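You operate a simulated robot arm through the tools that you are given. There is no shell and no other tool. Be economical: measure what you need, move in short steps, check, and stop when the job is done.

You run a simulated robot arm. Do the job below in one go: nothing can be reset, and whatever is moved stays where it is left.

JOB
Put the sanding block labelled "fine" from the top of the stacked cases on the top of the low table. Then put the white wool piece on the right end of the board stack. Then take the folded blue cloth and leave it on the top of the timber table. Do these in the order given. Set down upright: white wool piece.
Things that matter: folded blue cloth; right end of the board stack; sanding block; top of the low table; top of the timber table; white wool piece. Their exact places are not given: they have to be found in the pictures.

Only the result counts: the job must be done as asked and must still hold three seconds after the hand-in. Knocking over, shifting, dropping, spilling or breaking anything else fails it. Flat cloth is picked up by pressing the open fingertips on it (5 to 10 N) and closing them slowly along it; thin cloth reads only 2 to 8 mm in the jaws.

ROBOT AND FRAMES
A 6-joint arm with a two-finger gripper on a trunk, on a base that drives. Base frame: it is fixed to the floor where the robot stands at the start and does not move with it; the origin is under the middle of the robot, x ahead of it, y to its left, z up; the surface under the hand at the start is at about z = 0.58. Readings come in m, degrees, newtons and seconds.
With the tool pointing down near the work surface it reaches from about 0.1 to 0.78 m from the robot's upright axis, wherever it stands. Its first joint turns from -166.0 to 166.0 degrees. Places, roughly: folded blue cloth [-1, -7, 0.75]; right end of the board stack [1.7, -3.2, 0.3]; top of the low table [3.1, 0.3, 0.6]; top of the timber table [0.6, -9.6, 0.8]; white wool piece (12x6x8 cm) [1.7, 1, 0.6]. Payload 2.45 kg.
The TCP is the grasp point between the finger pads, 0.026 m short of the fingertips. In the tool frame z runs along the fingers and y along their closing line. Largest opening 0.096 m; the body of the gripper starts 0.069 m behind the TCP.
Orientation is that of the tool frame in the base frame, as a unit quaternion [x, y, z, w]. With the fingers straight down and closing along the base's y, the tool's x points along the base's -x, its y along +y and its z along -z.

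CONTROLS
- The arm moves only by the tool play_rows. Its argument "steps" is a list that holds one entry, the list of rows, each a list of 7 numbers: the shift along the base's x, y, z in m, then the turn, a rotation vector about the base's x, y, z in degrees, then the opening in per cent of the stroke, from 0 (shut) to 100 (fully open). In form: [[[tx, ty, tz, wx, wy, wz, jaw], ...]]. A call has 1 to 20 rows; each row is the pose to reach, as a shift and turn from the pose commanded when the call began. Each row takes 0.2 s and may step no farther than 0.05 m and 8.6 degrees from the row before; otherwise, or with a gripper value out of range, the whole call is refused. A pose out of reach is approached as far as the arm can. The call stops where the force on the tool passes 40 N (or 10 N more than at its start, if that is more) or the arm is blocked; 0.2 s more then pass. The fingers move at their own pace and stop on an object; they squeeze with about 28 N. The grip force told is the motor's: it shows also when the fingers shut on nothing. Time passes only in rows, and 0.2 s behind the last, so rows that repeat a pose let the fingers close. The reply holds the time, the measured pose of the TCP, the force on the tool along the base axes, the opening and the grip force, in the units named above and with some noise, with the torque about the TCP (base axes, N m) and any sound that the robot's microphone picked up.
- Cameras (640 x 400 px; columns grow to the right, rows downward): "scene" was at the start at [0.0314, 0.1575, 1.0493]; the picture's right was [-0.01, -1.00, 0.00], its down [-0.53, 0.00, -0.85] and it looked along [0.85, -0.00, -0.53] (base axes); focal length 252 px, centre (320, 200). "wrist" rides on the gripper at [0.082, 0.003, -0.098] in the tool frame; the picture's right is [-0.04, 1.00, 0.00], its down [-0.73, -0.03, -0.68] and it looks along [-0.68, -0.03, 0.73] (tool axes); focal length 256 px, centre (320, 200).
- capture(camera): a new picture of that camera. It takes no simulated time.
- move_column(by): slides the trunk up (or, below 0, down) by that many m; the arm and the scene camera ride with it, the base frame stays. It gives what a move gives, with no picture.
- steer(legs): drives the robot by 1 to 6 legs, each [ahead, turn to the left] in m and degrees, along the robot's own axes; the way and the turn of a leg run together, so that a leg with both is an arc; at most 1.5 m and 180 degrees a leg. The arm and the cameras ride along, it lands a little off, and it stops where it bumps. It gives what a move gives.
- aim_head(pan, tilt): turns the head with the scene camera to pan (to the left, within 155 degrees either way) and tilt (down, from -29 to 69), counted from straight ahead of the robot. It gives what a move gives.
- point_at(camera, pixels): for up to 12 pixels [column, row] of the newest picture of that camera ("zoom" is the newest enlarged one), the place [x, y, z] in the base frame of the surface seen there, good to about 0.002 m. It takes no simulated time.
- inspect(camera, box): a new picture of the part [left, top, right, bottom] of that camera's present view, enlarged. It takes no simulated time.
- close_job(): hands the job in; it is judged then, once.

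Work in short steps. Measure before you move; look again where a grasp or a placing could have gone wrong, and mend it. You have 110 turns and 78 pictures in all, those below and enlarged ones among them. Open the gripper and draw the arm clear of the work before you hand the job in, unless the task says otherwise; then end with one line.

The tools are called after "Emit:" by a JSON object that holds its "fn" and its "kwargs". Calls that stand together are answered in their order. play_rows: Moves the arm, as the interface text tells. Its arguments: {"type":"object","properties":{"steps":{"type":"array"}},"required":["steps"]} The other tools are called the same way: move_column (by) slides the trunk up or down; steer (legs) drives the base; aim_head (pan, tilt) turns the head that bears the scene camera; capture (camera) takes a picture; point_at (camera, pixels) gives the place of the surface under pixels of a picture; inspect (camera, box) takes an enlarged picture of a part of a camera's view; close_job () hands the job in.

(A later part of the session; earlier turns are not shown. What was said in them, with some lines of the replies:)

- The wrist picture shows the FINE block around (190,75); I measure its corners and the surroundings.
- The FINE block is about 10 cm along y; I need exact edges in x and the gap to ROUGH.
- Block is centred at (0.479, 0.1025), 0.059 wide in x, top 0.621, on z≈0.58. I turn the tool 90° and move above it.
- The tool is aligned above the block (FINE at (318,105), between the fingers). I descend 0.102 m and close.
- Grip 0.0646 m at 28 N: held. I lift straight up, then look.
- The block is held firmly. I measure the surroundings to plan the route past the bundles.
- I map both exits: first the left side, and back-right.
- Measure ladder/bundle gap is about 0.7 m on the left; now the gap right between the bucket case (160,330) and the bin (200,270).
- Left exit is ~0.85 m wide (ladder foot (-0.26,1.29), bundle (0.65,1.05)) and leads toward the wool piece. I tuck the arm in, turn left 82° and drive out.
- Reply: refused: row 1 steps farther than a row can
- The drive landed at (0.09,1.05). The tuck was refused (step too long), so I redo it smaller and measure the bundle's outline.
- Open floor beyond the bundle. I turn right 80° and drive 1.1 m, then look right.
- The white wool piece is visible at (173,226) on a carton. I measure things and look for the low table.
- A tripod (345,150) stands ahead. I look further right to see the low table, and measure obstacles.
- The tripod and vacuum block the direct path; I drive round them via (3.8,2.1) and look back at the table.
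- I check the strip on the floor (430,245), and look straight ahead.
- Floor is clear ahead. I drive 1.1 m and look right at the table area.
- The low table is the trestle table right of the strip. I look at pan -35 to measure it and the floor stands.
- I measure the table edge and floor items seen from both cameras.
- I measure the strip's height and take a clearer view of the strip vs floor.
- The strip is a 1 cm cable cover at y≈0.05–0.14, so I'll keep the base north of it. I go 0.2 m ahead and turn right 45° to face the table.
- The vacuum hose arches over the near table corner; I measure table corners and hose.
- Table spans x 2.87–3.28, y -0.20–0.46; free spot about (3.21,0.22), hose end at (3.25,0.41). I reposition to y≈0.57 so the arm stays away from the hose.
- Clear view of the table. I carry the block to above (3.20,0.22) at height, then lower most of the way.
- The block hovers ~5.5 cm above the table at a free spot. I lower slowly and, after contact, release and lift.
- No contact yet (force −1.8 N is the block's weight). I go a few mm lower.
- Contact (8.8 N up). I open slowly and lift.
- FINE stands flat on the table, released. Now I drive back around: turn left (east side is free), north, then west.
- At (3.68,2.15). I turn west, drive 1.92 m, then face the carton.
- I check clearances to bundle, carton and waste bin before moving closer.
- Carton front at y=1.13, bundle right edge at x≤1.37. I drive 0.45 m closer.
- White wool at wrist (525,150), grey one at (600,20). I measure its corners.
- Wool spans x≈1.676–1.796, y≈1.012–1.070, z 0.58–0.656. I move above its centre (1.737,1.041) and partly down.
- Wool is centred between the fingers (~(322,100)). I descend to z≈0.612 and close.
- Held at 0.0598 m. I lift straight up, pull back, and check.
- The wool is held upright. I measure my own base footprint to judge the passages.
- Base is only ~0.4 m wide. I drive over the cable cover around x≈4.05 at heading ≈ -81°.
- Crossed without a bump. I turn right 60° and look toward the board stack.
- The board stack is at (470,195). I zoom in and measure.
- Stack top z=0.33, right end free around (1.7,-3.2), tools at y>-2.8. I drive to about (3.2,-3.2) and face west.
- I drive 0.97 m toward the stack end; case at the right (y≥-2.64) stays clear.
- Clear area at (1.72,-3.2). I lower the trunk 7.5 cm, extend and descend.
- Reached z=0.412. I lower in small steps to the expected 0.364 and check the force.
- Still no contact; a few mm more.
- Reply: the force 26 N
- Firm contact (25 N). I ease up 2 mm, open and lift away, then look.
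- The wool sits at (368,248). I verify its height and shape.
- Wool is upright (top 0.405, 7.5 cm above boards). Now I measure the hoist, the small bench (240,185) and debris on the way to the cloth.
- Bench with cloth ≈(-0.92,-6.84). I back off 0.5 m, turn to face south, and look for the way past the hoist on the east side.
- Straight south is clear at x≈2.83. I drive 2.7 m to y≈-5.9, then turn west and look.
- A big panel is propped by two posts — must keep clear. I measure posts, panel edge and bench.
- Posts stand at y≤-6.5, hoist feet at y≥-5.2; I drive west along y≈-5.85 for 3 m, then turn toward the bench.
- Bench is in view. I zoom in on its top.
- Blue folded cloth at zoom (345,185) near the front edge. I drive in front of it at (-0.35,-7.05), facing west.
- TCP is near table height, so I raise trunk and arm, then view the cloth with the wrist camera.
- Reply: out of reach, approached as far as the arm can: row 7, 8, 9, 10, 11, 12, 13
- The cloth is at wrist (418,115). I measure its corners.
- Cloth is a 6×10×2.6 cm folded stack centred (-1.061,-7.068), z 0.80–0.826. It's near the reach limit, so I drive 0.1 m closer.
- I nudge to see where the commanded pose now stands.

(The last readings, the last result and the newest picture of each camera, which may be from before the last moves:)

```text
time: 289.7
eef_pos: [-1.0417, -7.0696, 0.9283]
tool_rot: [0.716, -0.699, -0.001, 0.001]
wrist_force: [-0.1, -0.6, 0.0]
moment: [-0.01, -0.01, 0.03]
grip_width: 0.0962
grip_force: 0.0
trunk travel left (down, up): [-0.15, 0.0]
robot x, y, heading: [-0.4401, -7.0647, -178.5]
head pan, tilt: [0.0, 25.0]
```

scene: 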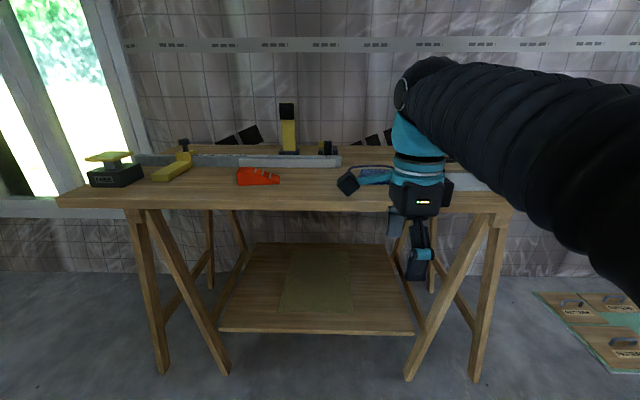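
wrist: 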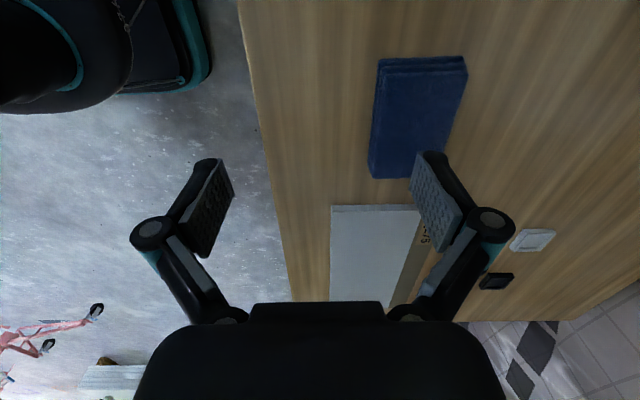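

Now I centre over the cloth and descend to 0.86, then look.

Emit:
{"fn": "play_rows", "kwargs": {"steps": [[[-0.0193, 0.002, 0, 0, 0, 0, 100], [-0.0193, 0.002, -0.03, 0, 0, 0, 100], [-0.0193, 0.002, -0.06, 0, 0, 0, 100], [-0.0193, 0.002, -0.06, 0, 0, 0, 100]]]}}

Emit:
{"fn": "capture", "kwargs": {"camera": "wrist"}}

```text
time: 290.7
eef_pos: [-1.0605, -7.067, 0.868]
tool_rot: [0.715, -0.699, -0.001, 0.002]
wrist_force: [0.0, -0.1, -0.4]
moment: [-0.02, 0.0, 0.02]
grip_width: 0.0959
grip_force: 0.0
trunk travel left (down, up): [-0.15, 0.0]
robot x, y, heading: [-0.4404, -7.0639, -178.7]
head pan, tilt: [0.0, 25.0]
```

```text
19 pictures are left
```

wrist: 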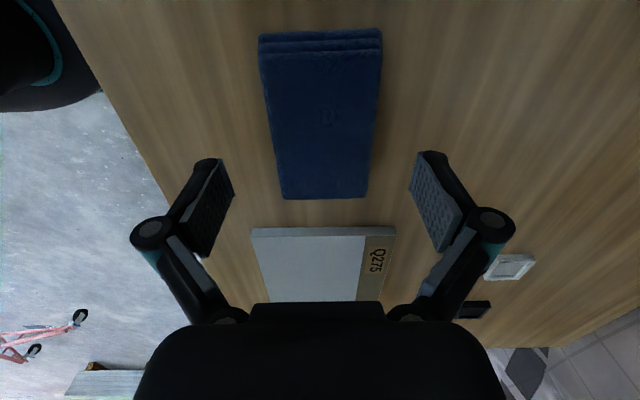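

Cloth centred at (322,115) between fingers. I descend so the tips are ~3 mm above the wood and close slowly.

Emit:
{"fn": "play_rows", "kwargs": {"steps": [[[0, 0, -0.02, 0, 0, 0, 100], [0, 0, -0.033, 0, 0, 0, 100], [0, 0, -0.039, 0, 0, 0, 100], [0, 0, -0.039, 0, 0, 0, 85], [0, 0, -0.039, 0, 0, 0, 75], [0, 0, -0.039, 0, 0, 0, 65], [0, 0, -0.039, 0, 0, 0, 55], [0, 0, -0.039, 0, 0, 0, 45], [0, 0, -0.039, 0, 0, 0, 35], [0, 0, -0.039, 0, 0, 0, 30], [0, 0, -0.039, 0, 0, 0, 30]]]}}

Emit:
{"fn": "capture", "kwargs": {"camera": "wrist"}}

```text
time: 293.1
eef_pos: [-1.0616, -7.0663, 0.83]
tool_rot: [0.716, -0.698, -0.001, 0.002]
wrist_force: [0.5, 0.9, 1.8]
moment: [0.01, -0.02, -0.02]
grip_width: 0.067
grip_force: 27.9
trunk travel left (down, up): [-0.15, 0.0]
robot x, y, heading: [-0.4371, -7.0629, -178.9]
head pan, tilt: [0.0, 25.0]
```

```text
18 pictures are left
```

wrist: 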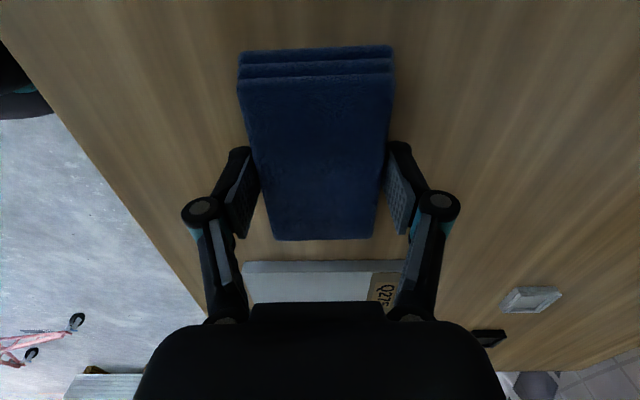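

The folded cloth is gripped as a solid stack (0.067 m, 28 N). I lift slowly a few cm and check.

Emit:
{"fn": "play_rows", "kwargs": {"steps": [[[0, 0, 0.01, 0, 0, 0, 25], [0, 0, 0.025, 0, 0, 0, 25], [0, 0, 0.05, 0, 0, 0, 25], [0, 0, 0.08, 0, 0, 0, 25], [0, 0, 0.1, 0, 0, 0, 25], [0, 0, 0.1, 0, 0, 0, 25]]]}}

Emit:
{"fn": "capture", "kwargs": {"camera": "wrist"}}

```text
time: 294.5
eef_pos: [-1.0609, -7.0668, 0.93]
tool_rot: [0.716, -0.698, 0.0, 0.0]
wrist_force: [-0.3, 0.7, -0.6]
moment: [0.01, 0.02, -0.01]
grip_width: 0.0672
grip_force: 27.4
trunk travel left (down, up): [-0.15, 0.0]
robot x, y, heading: [-0.4422, -7.0619, -178.5]
head pan, tilt: [0.0, 25.0]
```

```text
17 pictures are left
```

wrist: 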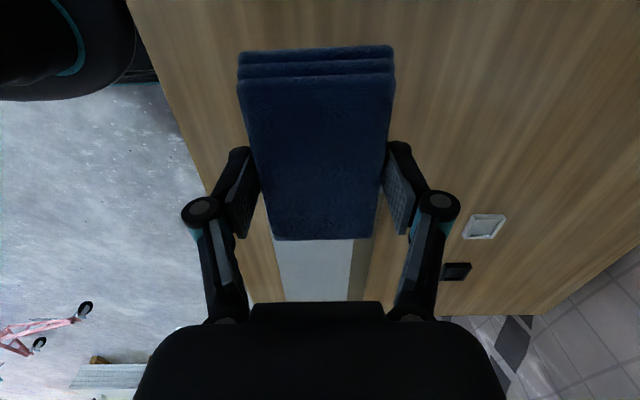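

Held well. I draw the arm in, back up, turn toward the timber tables to the south and look.

Emit:
{"fn": "play_rows", "kwargs": {"steps": [[[0.045, 0, 0, 0, 0, 0, 25], [0.09, 0, 0, 0, 0, 0, 25], [0.135, 0, 0, 0, 0, 0, 25], [0.18, 0, 0, 0, 0, 0, 25], [0.225, 0, 0, 0, 0, 0, 25], [0.26, 0, 0, 0, 0, 0, 25], [0.26, 0, 0, 0, 0, 0, 25]]]}}

Emit:
{"fn": "steer", "kwargs": {"legs": [[-0.25, 0], [0, 100]]}}

Emit:
{"fn": "aim_head", "kwargs": {"pan": 12, "tilt": 15}}

Emit:
{"fn": "capture", "kwargs": {"camera": "scene"}}

```text
time: 296.1
eef_pos: [-0.8031, -7.066, 0.9319]
tool_rot: [0.716, -0.698, -0.001, 0.0]
wrist_force: [-0.4, -0.3, -0.6]
moment: [-0.01, 0.01, -0.01]
grip_width: 0.0672
grip_force: 27.8
trunk travel left (down, up): [-0.15, 0.0]
robot x, y, heading: [-0.4415, -7.0607, -178.6]
head pan, tilt: [0.0, 25.0]
```

```text
time: 302.1
eef_pos: [-0.1301, -7.4131, 0.9329]
tool_rot: [0.996, 0.094, -0.001, 0.001]
wrist_force: [0.3, -0.6, -0.1]
moment: [0.0, 0.0, -0.01]
grip_width: 0.0673
grip_force: 27.9
trunk travel left (down, up): [-0.15, 0.0]
robot x, y, heading: [-0.1893, -7.0571, -79.2]
head pan, tilt: [0.0, 25.0]
```

```text
time: 302.8
eef_pos: [-0.1289, -7.4138, 0.9303]
tool_rot: [0.996, 0.094, 0.0, 0.001]
wrist_force: [-0.3, -0.7, -1.6]
moment: [0.03, 0.03, 0.03]
grip_width: 0.067
grip_force: 28.0
trunk travel left (down, up): [-0.15, 0.0]
robot x, y, heading: [-0.1927, -7.0556, -79.1]
head pan, tilt: [12.0, 15.0]
```

```text
16 pictures are left
```

scene: 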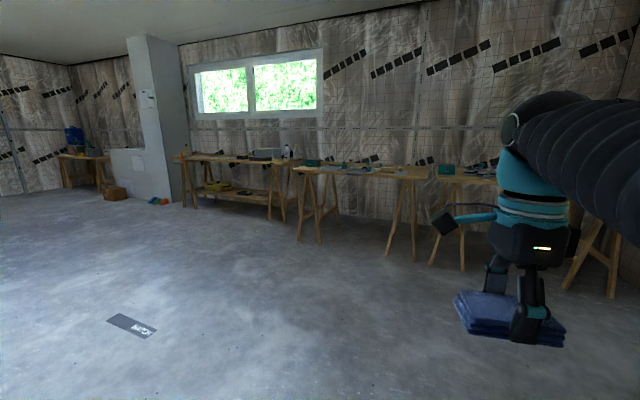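

Several tables stand along the south wall; I measure which is near (0.6,-9.6).

Emit:
{"fn": "point_at", "kwargs": {"camera": "scene", "pixels": [[297, 171], [350, 172], [420, 176], [445, 178], [290, 163], [185, 158], [320, 240], [390, 255], [460, 268], [370, 165], [400, 172], [485, 180]]}}

Emit:
{"fn": "inspect", "kwargs": {"camera": "scene", "box": [270, 135, 450, 248]}}

```text
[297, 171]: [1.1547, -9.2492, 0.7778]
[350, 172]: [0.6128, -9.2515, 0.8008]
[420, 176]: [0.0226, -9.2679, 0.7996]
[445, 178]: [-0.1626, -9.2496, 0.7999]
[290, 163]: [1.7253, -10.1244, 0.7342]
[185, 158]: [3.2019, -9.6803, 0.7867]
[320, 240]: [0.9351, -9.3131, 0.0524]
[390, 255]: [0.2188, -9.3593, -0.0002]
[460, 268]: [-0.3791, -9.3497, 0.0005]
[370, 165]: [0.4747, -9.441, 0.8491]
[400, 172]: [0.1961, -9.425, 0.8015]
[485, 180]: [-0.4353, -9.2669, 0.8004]
```

```text
3.54 times, centred on (360, 192) of scene
```

zoom: 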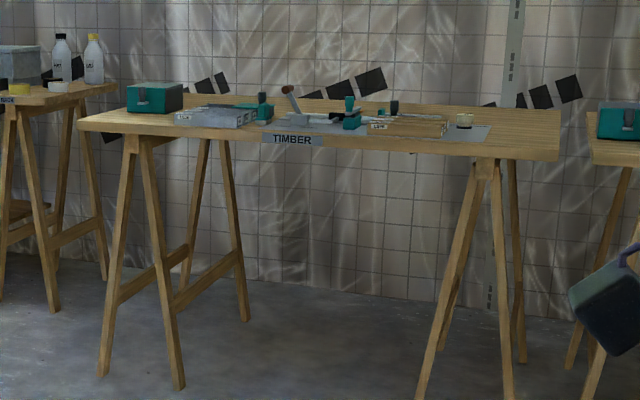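

The TIMBER-labelled table (x 0–1.15, front y≈-9.25, top z 0.80) is the goal; its right part looks free. I drive closer.

Emit:
{"fn": "steer", "kwargs": {"legs": [[0, 2.5], [1.25, 0], [0, -13.4]]}}

Emit:
{"fn": "aim_head", "kwargs": {"pan": 5, "tilt": 20}}

Emit:
{"fn": "capture", "kwargs": {"camera": "scene"}}

```text
time: 310.3
eef_pos: [0.0903, -8.6263, 0.9313]
tool_rot: [1.0, 0.001, 0.0, 0.0]
wrist_force: [0.5, 0.1, -0.6]
moment: [0.02, -0.03, 0.01]
grip_width: 0.0674
grip_force: 27.6
trunk travel left (down, up): [-0.15, 0.0]
robot x, y, heading: [0.101, -8.2628, -89.9]
head pan, tilt: [12.0, 15.0]
```

```text
time: 311.0
eef_pos: [0.0908, -8.6274, 0.9316]
tool_rot: [1.0, 0.0, 0.0, 0.0]
wrist_force: [-0.5, 0.4, -0.6]
moment: [0.04, 0.02, 0.05]
grip_width: 0.067
grip_force: 28.0
trunk travel left (down, up): [-0.15, 0.0]
robot x, y, heading: [0.1008, -8.2608, -89.7]
head pan, tilt: [5.0, 20.0]
```

```text
14 pictures are left
```

scene: 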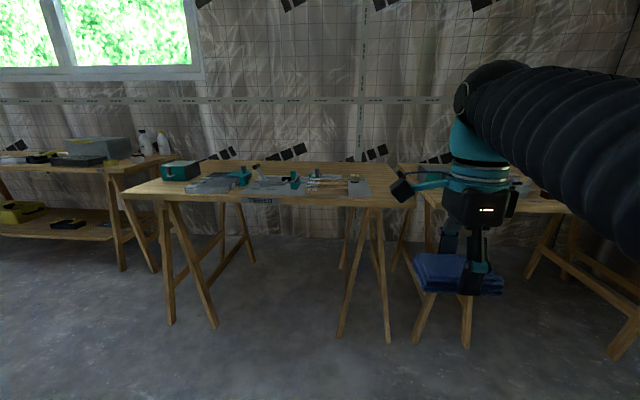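

I zoom in on the table top and measure the free strip along the front/right.

Emit:
{"fn": "inspect", "kwargs": {"camera": "scene", "box": [280, 145, 420, 233]}}

Emit:
{"fn": "point_at", "kwargs": {"camera": "zoom", "pixels": [[585, 235], [310, 240], [120, 235], [455, 200], [520, 200], [500, 90], [420, 220], [330, 215], [400, 130], [330, 140], [440, 240], [250, 110]]}}

```text
4.55 times, centred on (350, 189) of scene
```

zoom: 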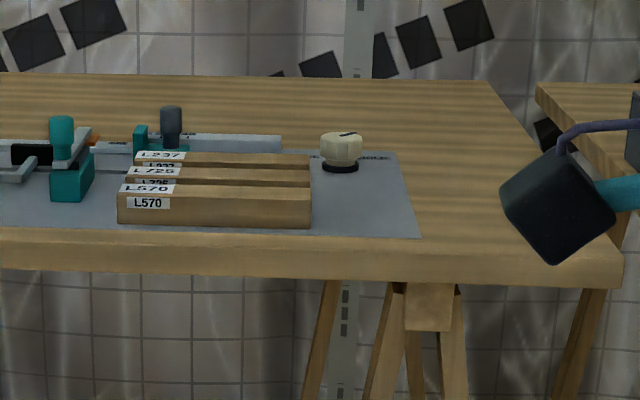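

```text
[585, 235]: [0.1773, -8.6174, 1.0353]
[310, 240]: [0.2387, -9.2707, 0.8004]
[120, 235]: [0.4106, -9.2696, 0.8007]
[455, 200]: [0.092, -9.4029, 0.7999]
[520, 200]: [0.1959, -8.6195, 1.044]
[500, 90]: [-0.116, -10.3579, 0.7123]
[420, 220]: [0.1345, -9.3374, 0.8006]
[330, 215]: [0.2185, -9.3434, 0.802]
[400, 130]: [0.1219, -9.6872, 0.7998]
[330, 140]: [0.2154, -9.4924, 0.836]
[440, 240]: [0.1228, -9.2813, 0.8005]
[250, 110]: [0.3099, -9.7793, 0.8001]
```

Free bare wood at x≈0–0.13, y -9.3…-9.7, right of the mat. I drive 0.55 m ahead, cloth staying above table height.

Emit:
{"fn": "steer", "kwargs": {"legs": [[0.55, 0]]}}

Emit:
{"fn": "aim_head", "kwargs": {"pan": 0, "tilt": 35}}

Emit:
{"fn": "capture", "kwargs": {"camera": "scene"}}

```text
time: 314.2
eef_pos: [0.0915, -9.1838, 0.9324]
tool_rot: [1.0, -0.001, 0.0, 0.0]
wrist_force: [-0.6, 0.0, -0.9]
moment: [0.01, 0.0, 0.01]
grip_width: 0.0672
grip_force: 28.0
trunk travel left (down, up): [-0.15, 0.0]
robot x, y, heading: [0.1004, -8.8209, -90.1]
head pan, tilt: [5.0, 20.0]
```

```text
time: 315.0
eef_pos: [0.0915, -9.1833, 0.932]
tool_rot: [1.0, 0.001, 0.0, 0.001]
wrist_force: [0.1, 0.5, 1.1]
moment: [-0.01, 0.0, -0.05]
grip_width: 0.067
grip_force: 27.9
trunk travel left (down, up): [-0.15, 0.0]
robot x, y, heading: [0.0991, -8.8192, -89.9]
head pan, tilt: [0.0, 35.0]
```

```text
12 pictures are left
```

scene: 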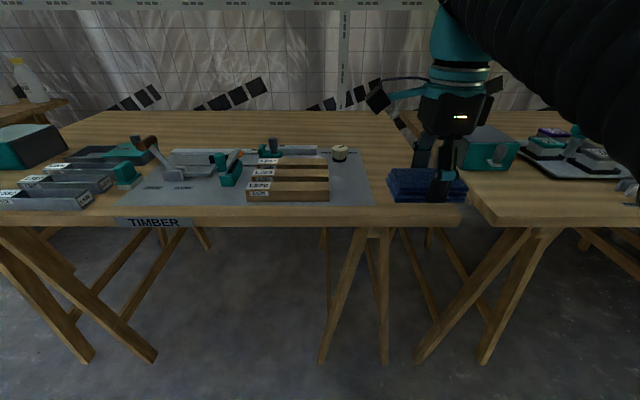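

Emit:
{"fn": "point_at", "kwargs": {"camera": "scene", "pixels": [[375, 195], [455, 212], [400, 165], [395, 150], [375, 205], [462, 208], [490, 212], [380, 150]]}}

Emit:
{"fn": "play_rows", "kwargs": {"steps": [[[-0.01, -0.04, 0, 0, 0, 0, 25], [-0.02, -0.08, 0, 0, 0, 0, 25], [-0.03, -0.12, 0, 0, 0, 0, 25], [-0.03, -0.16, 0, 0, 0, 0, 25], [-0.03, -0.2, 0, 0, 0, 0, 25], [-0.03, -0.23, 0, 0, 0, 0, 25], [-0.03, -0.23, -0.03, 0, 0, 0, 25], [-0.03, -0.23, -0.06, 0, 0, 0, 25], [-0.03, -0.23, -0.06, 0, 0, 0, 25]]]}}

Emit:
{"fn": "capture", "kwargs": {"camera": "wrist"}}

```text
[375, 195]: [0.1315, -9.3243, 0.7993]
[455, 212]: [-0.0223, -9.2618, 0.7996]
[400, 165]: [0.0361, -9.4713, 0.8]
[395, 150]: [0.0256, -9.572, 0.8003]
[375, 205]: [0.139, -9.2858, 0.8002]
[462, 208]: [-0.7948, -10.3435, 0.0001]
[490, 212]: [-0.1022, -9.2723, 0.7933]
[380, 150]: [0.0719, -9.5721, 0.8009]
```

```text
time: 317.0
eef_pos: [0.0633, -9.4151, 0.8721]
tool_rot: [1.0, 0.0, 0.0, 0.001]
wrist_force: [0.1, -0.7, -0.8]
moment: [0.02, 0.0, 0.0]
grip_width: 0.0672
grip_force: 28.0
trunk travel left (down, up): [-0.15, 0.0]
robot x, y, heading: [0.099, -8.8199, -89.8]
head pan, tilt: [0.0, 35.0]
```

```text
11 pictures are left
```

wrist: 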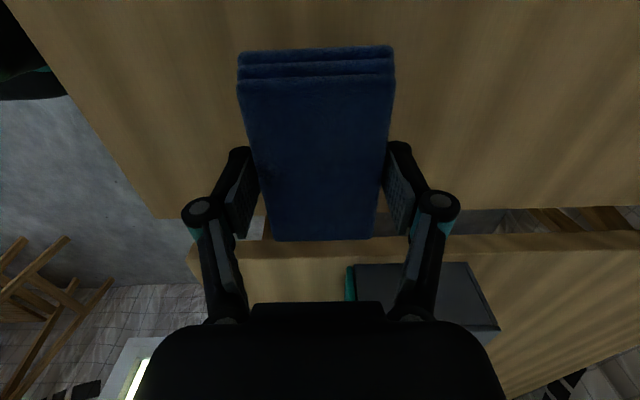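

Cloth is over bare wood, 5 cm from the edge. I lower to the grasp height 0.830.

Emit:
{"fn": "play_rows", "kwargs": {"steps": [[[0, 0, -0.025, 0, 0, 0, 25], [0, 0, -0.036, 0, 0, 0, 25], [0, 0, -0.041, 0, 0, 0, 25], [0, 0, -0.043, 0, 0, 0, 25], [0, 0, -0.043, 0, 0, 0, 25]]]}}

```text
time: 318.2
eef_pos: [0.0622, -9.4129, 0.8289]
tool_rot: [1.0, 0.0, 0.0, 0.002]
wrist_force: [0.7, 0.1, 1.2]
moment: [0.06, -0.06, -0.02]
grip_width: 0.0668
grip_force: 28.2
trunk travel left (down, up): [-0.15, 0.0]
robot x, y, heading: [0.0991, -8.8196, -90.0]
head pan, tilt: [0.0, 35.0]
```

Close to contact; I go 1–2 mm more, then open gently, lift and retract.

Emit:
{"fn": "play_rows", "kwargs": {"steps": [[[0, 0, -0.001, 0, 0, 0, 25], [0, 0, -0.0015, 0, 0, 0, 25], [0, 0, -0.001, 0, 0, 0, 55], [0, 0, -0.001, 0, 0, 0, 75], [0, 0, -0.001, 0, 0, 0, 100], [0, 0, -0.001, 0, 0, 0, 100], [0, 0, 0.02, 0, 0, 0, 100], [0, 0, 0.06, 0, 0, 0, 100], [0, 0, 0.1, 0, 0, 0, 100], [0, 0.04, 0.1, 0, 0, 0, 100], [0, 0.08, 0.1, 0, 0, 0, 100], [0, 0.12, 0.1, 0, 0, 0, 100], [0, 0.16, 0.1, 0, 0, 0, 100], [0, 0.2, 0.1, 0, 0, 0, 100], [0, 0.23, 0.1, 0, 0, 0, 100]]]}}

Emit:
{"fn": "steer", "kwargs": {"legs": [[-0.3, 0]]}}

Emit:
{"fn": "capture", "kwargs": {"camera": "scene"}}

```text
time: 321.4
eef_pos: [0.0633, -9.1842, 0.9275]
tool_rot: [1.0, 0.0, 0.0, 0.001]
wrist_force: [-0.6, -0.2, 0.0]
moment: [0.05, 0.02, -0.03]
grip_width: 0.096
grip_force: 0.0
trunk travel left (down, up): [-0.15, 0.0]
robot x, y, heading: [0.0977, -8.8204, -90.0]
head pan, tilt: [0.0, 35.0]
```

```text
time: 323.4
eef_pos: [0.062, -8.8817, 0.9298]
tool_rot: [1.0, -0.003, 0.0, 0.001]
wrist_force: [-0.3, -0.6, 0.5]
moment: [0.03, -0.01, 0.0]
grip_width: 0.096
grip_force: 0.1
trunk travel left (down, up): [-0.15, 0.0]
robot x, y, heading: [0.0957, -8.5204, -90.0]
head pan, tilt: [0.0, 35.0]
```

```text
10 pictures are left
```

scene: 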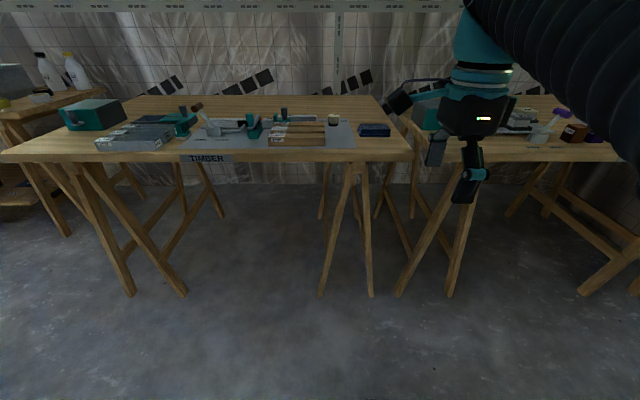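

The cloth lies on the TIMBER table at (374,130), the gripper is open and clear. All three tasks are done, so I hand in.

Emit:
{"fn": "close_job", "kwargs": {}}

```text
The job is handed in.
```

All three items were placed in the order asked: the "fine" block is on the low table, the white wool piece stands upright on the right end of the board stack, and the folded blue cloth is on the timber table. I bumped nothing that I noticed, opened the gripper and drew the arm clear before handing in; the verdict has not come back.
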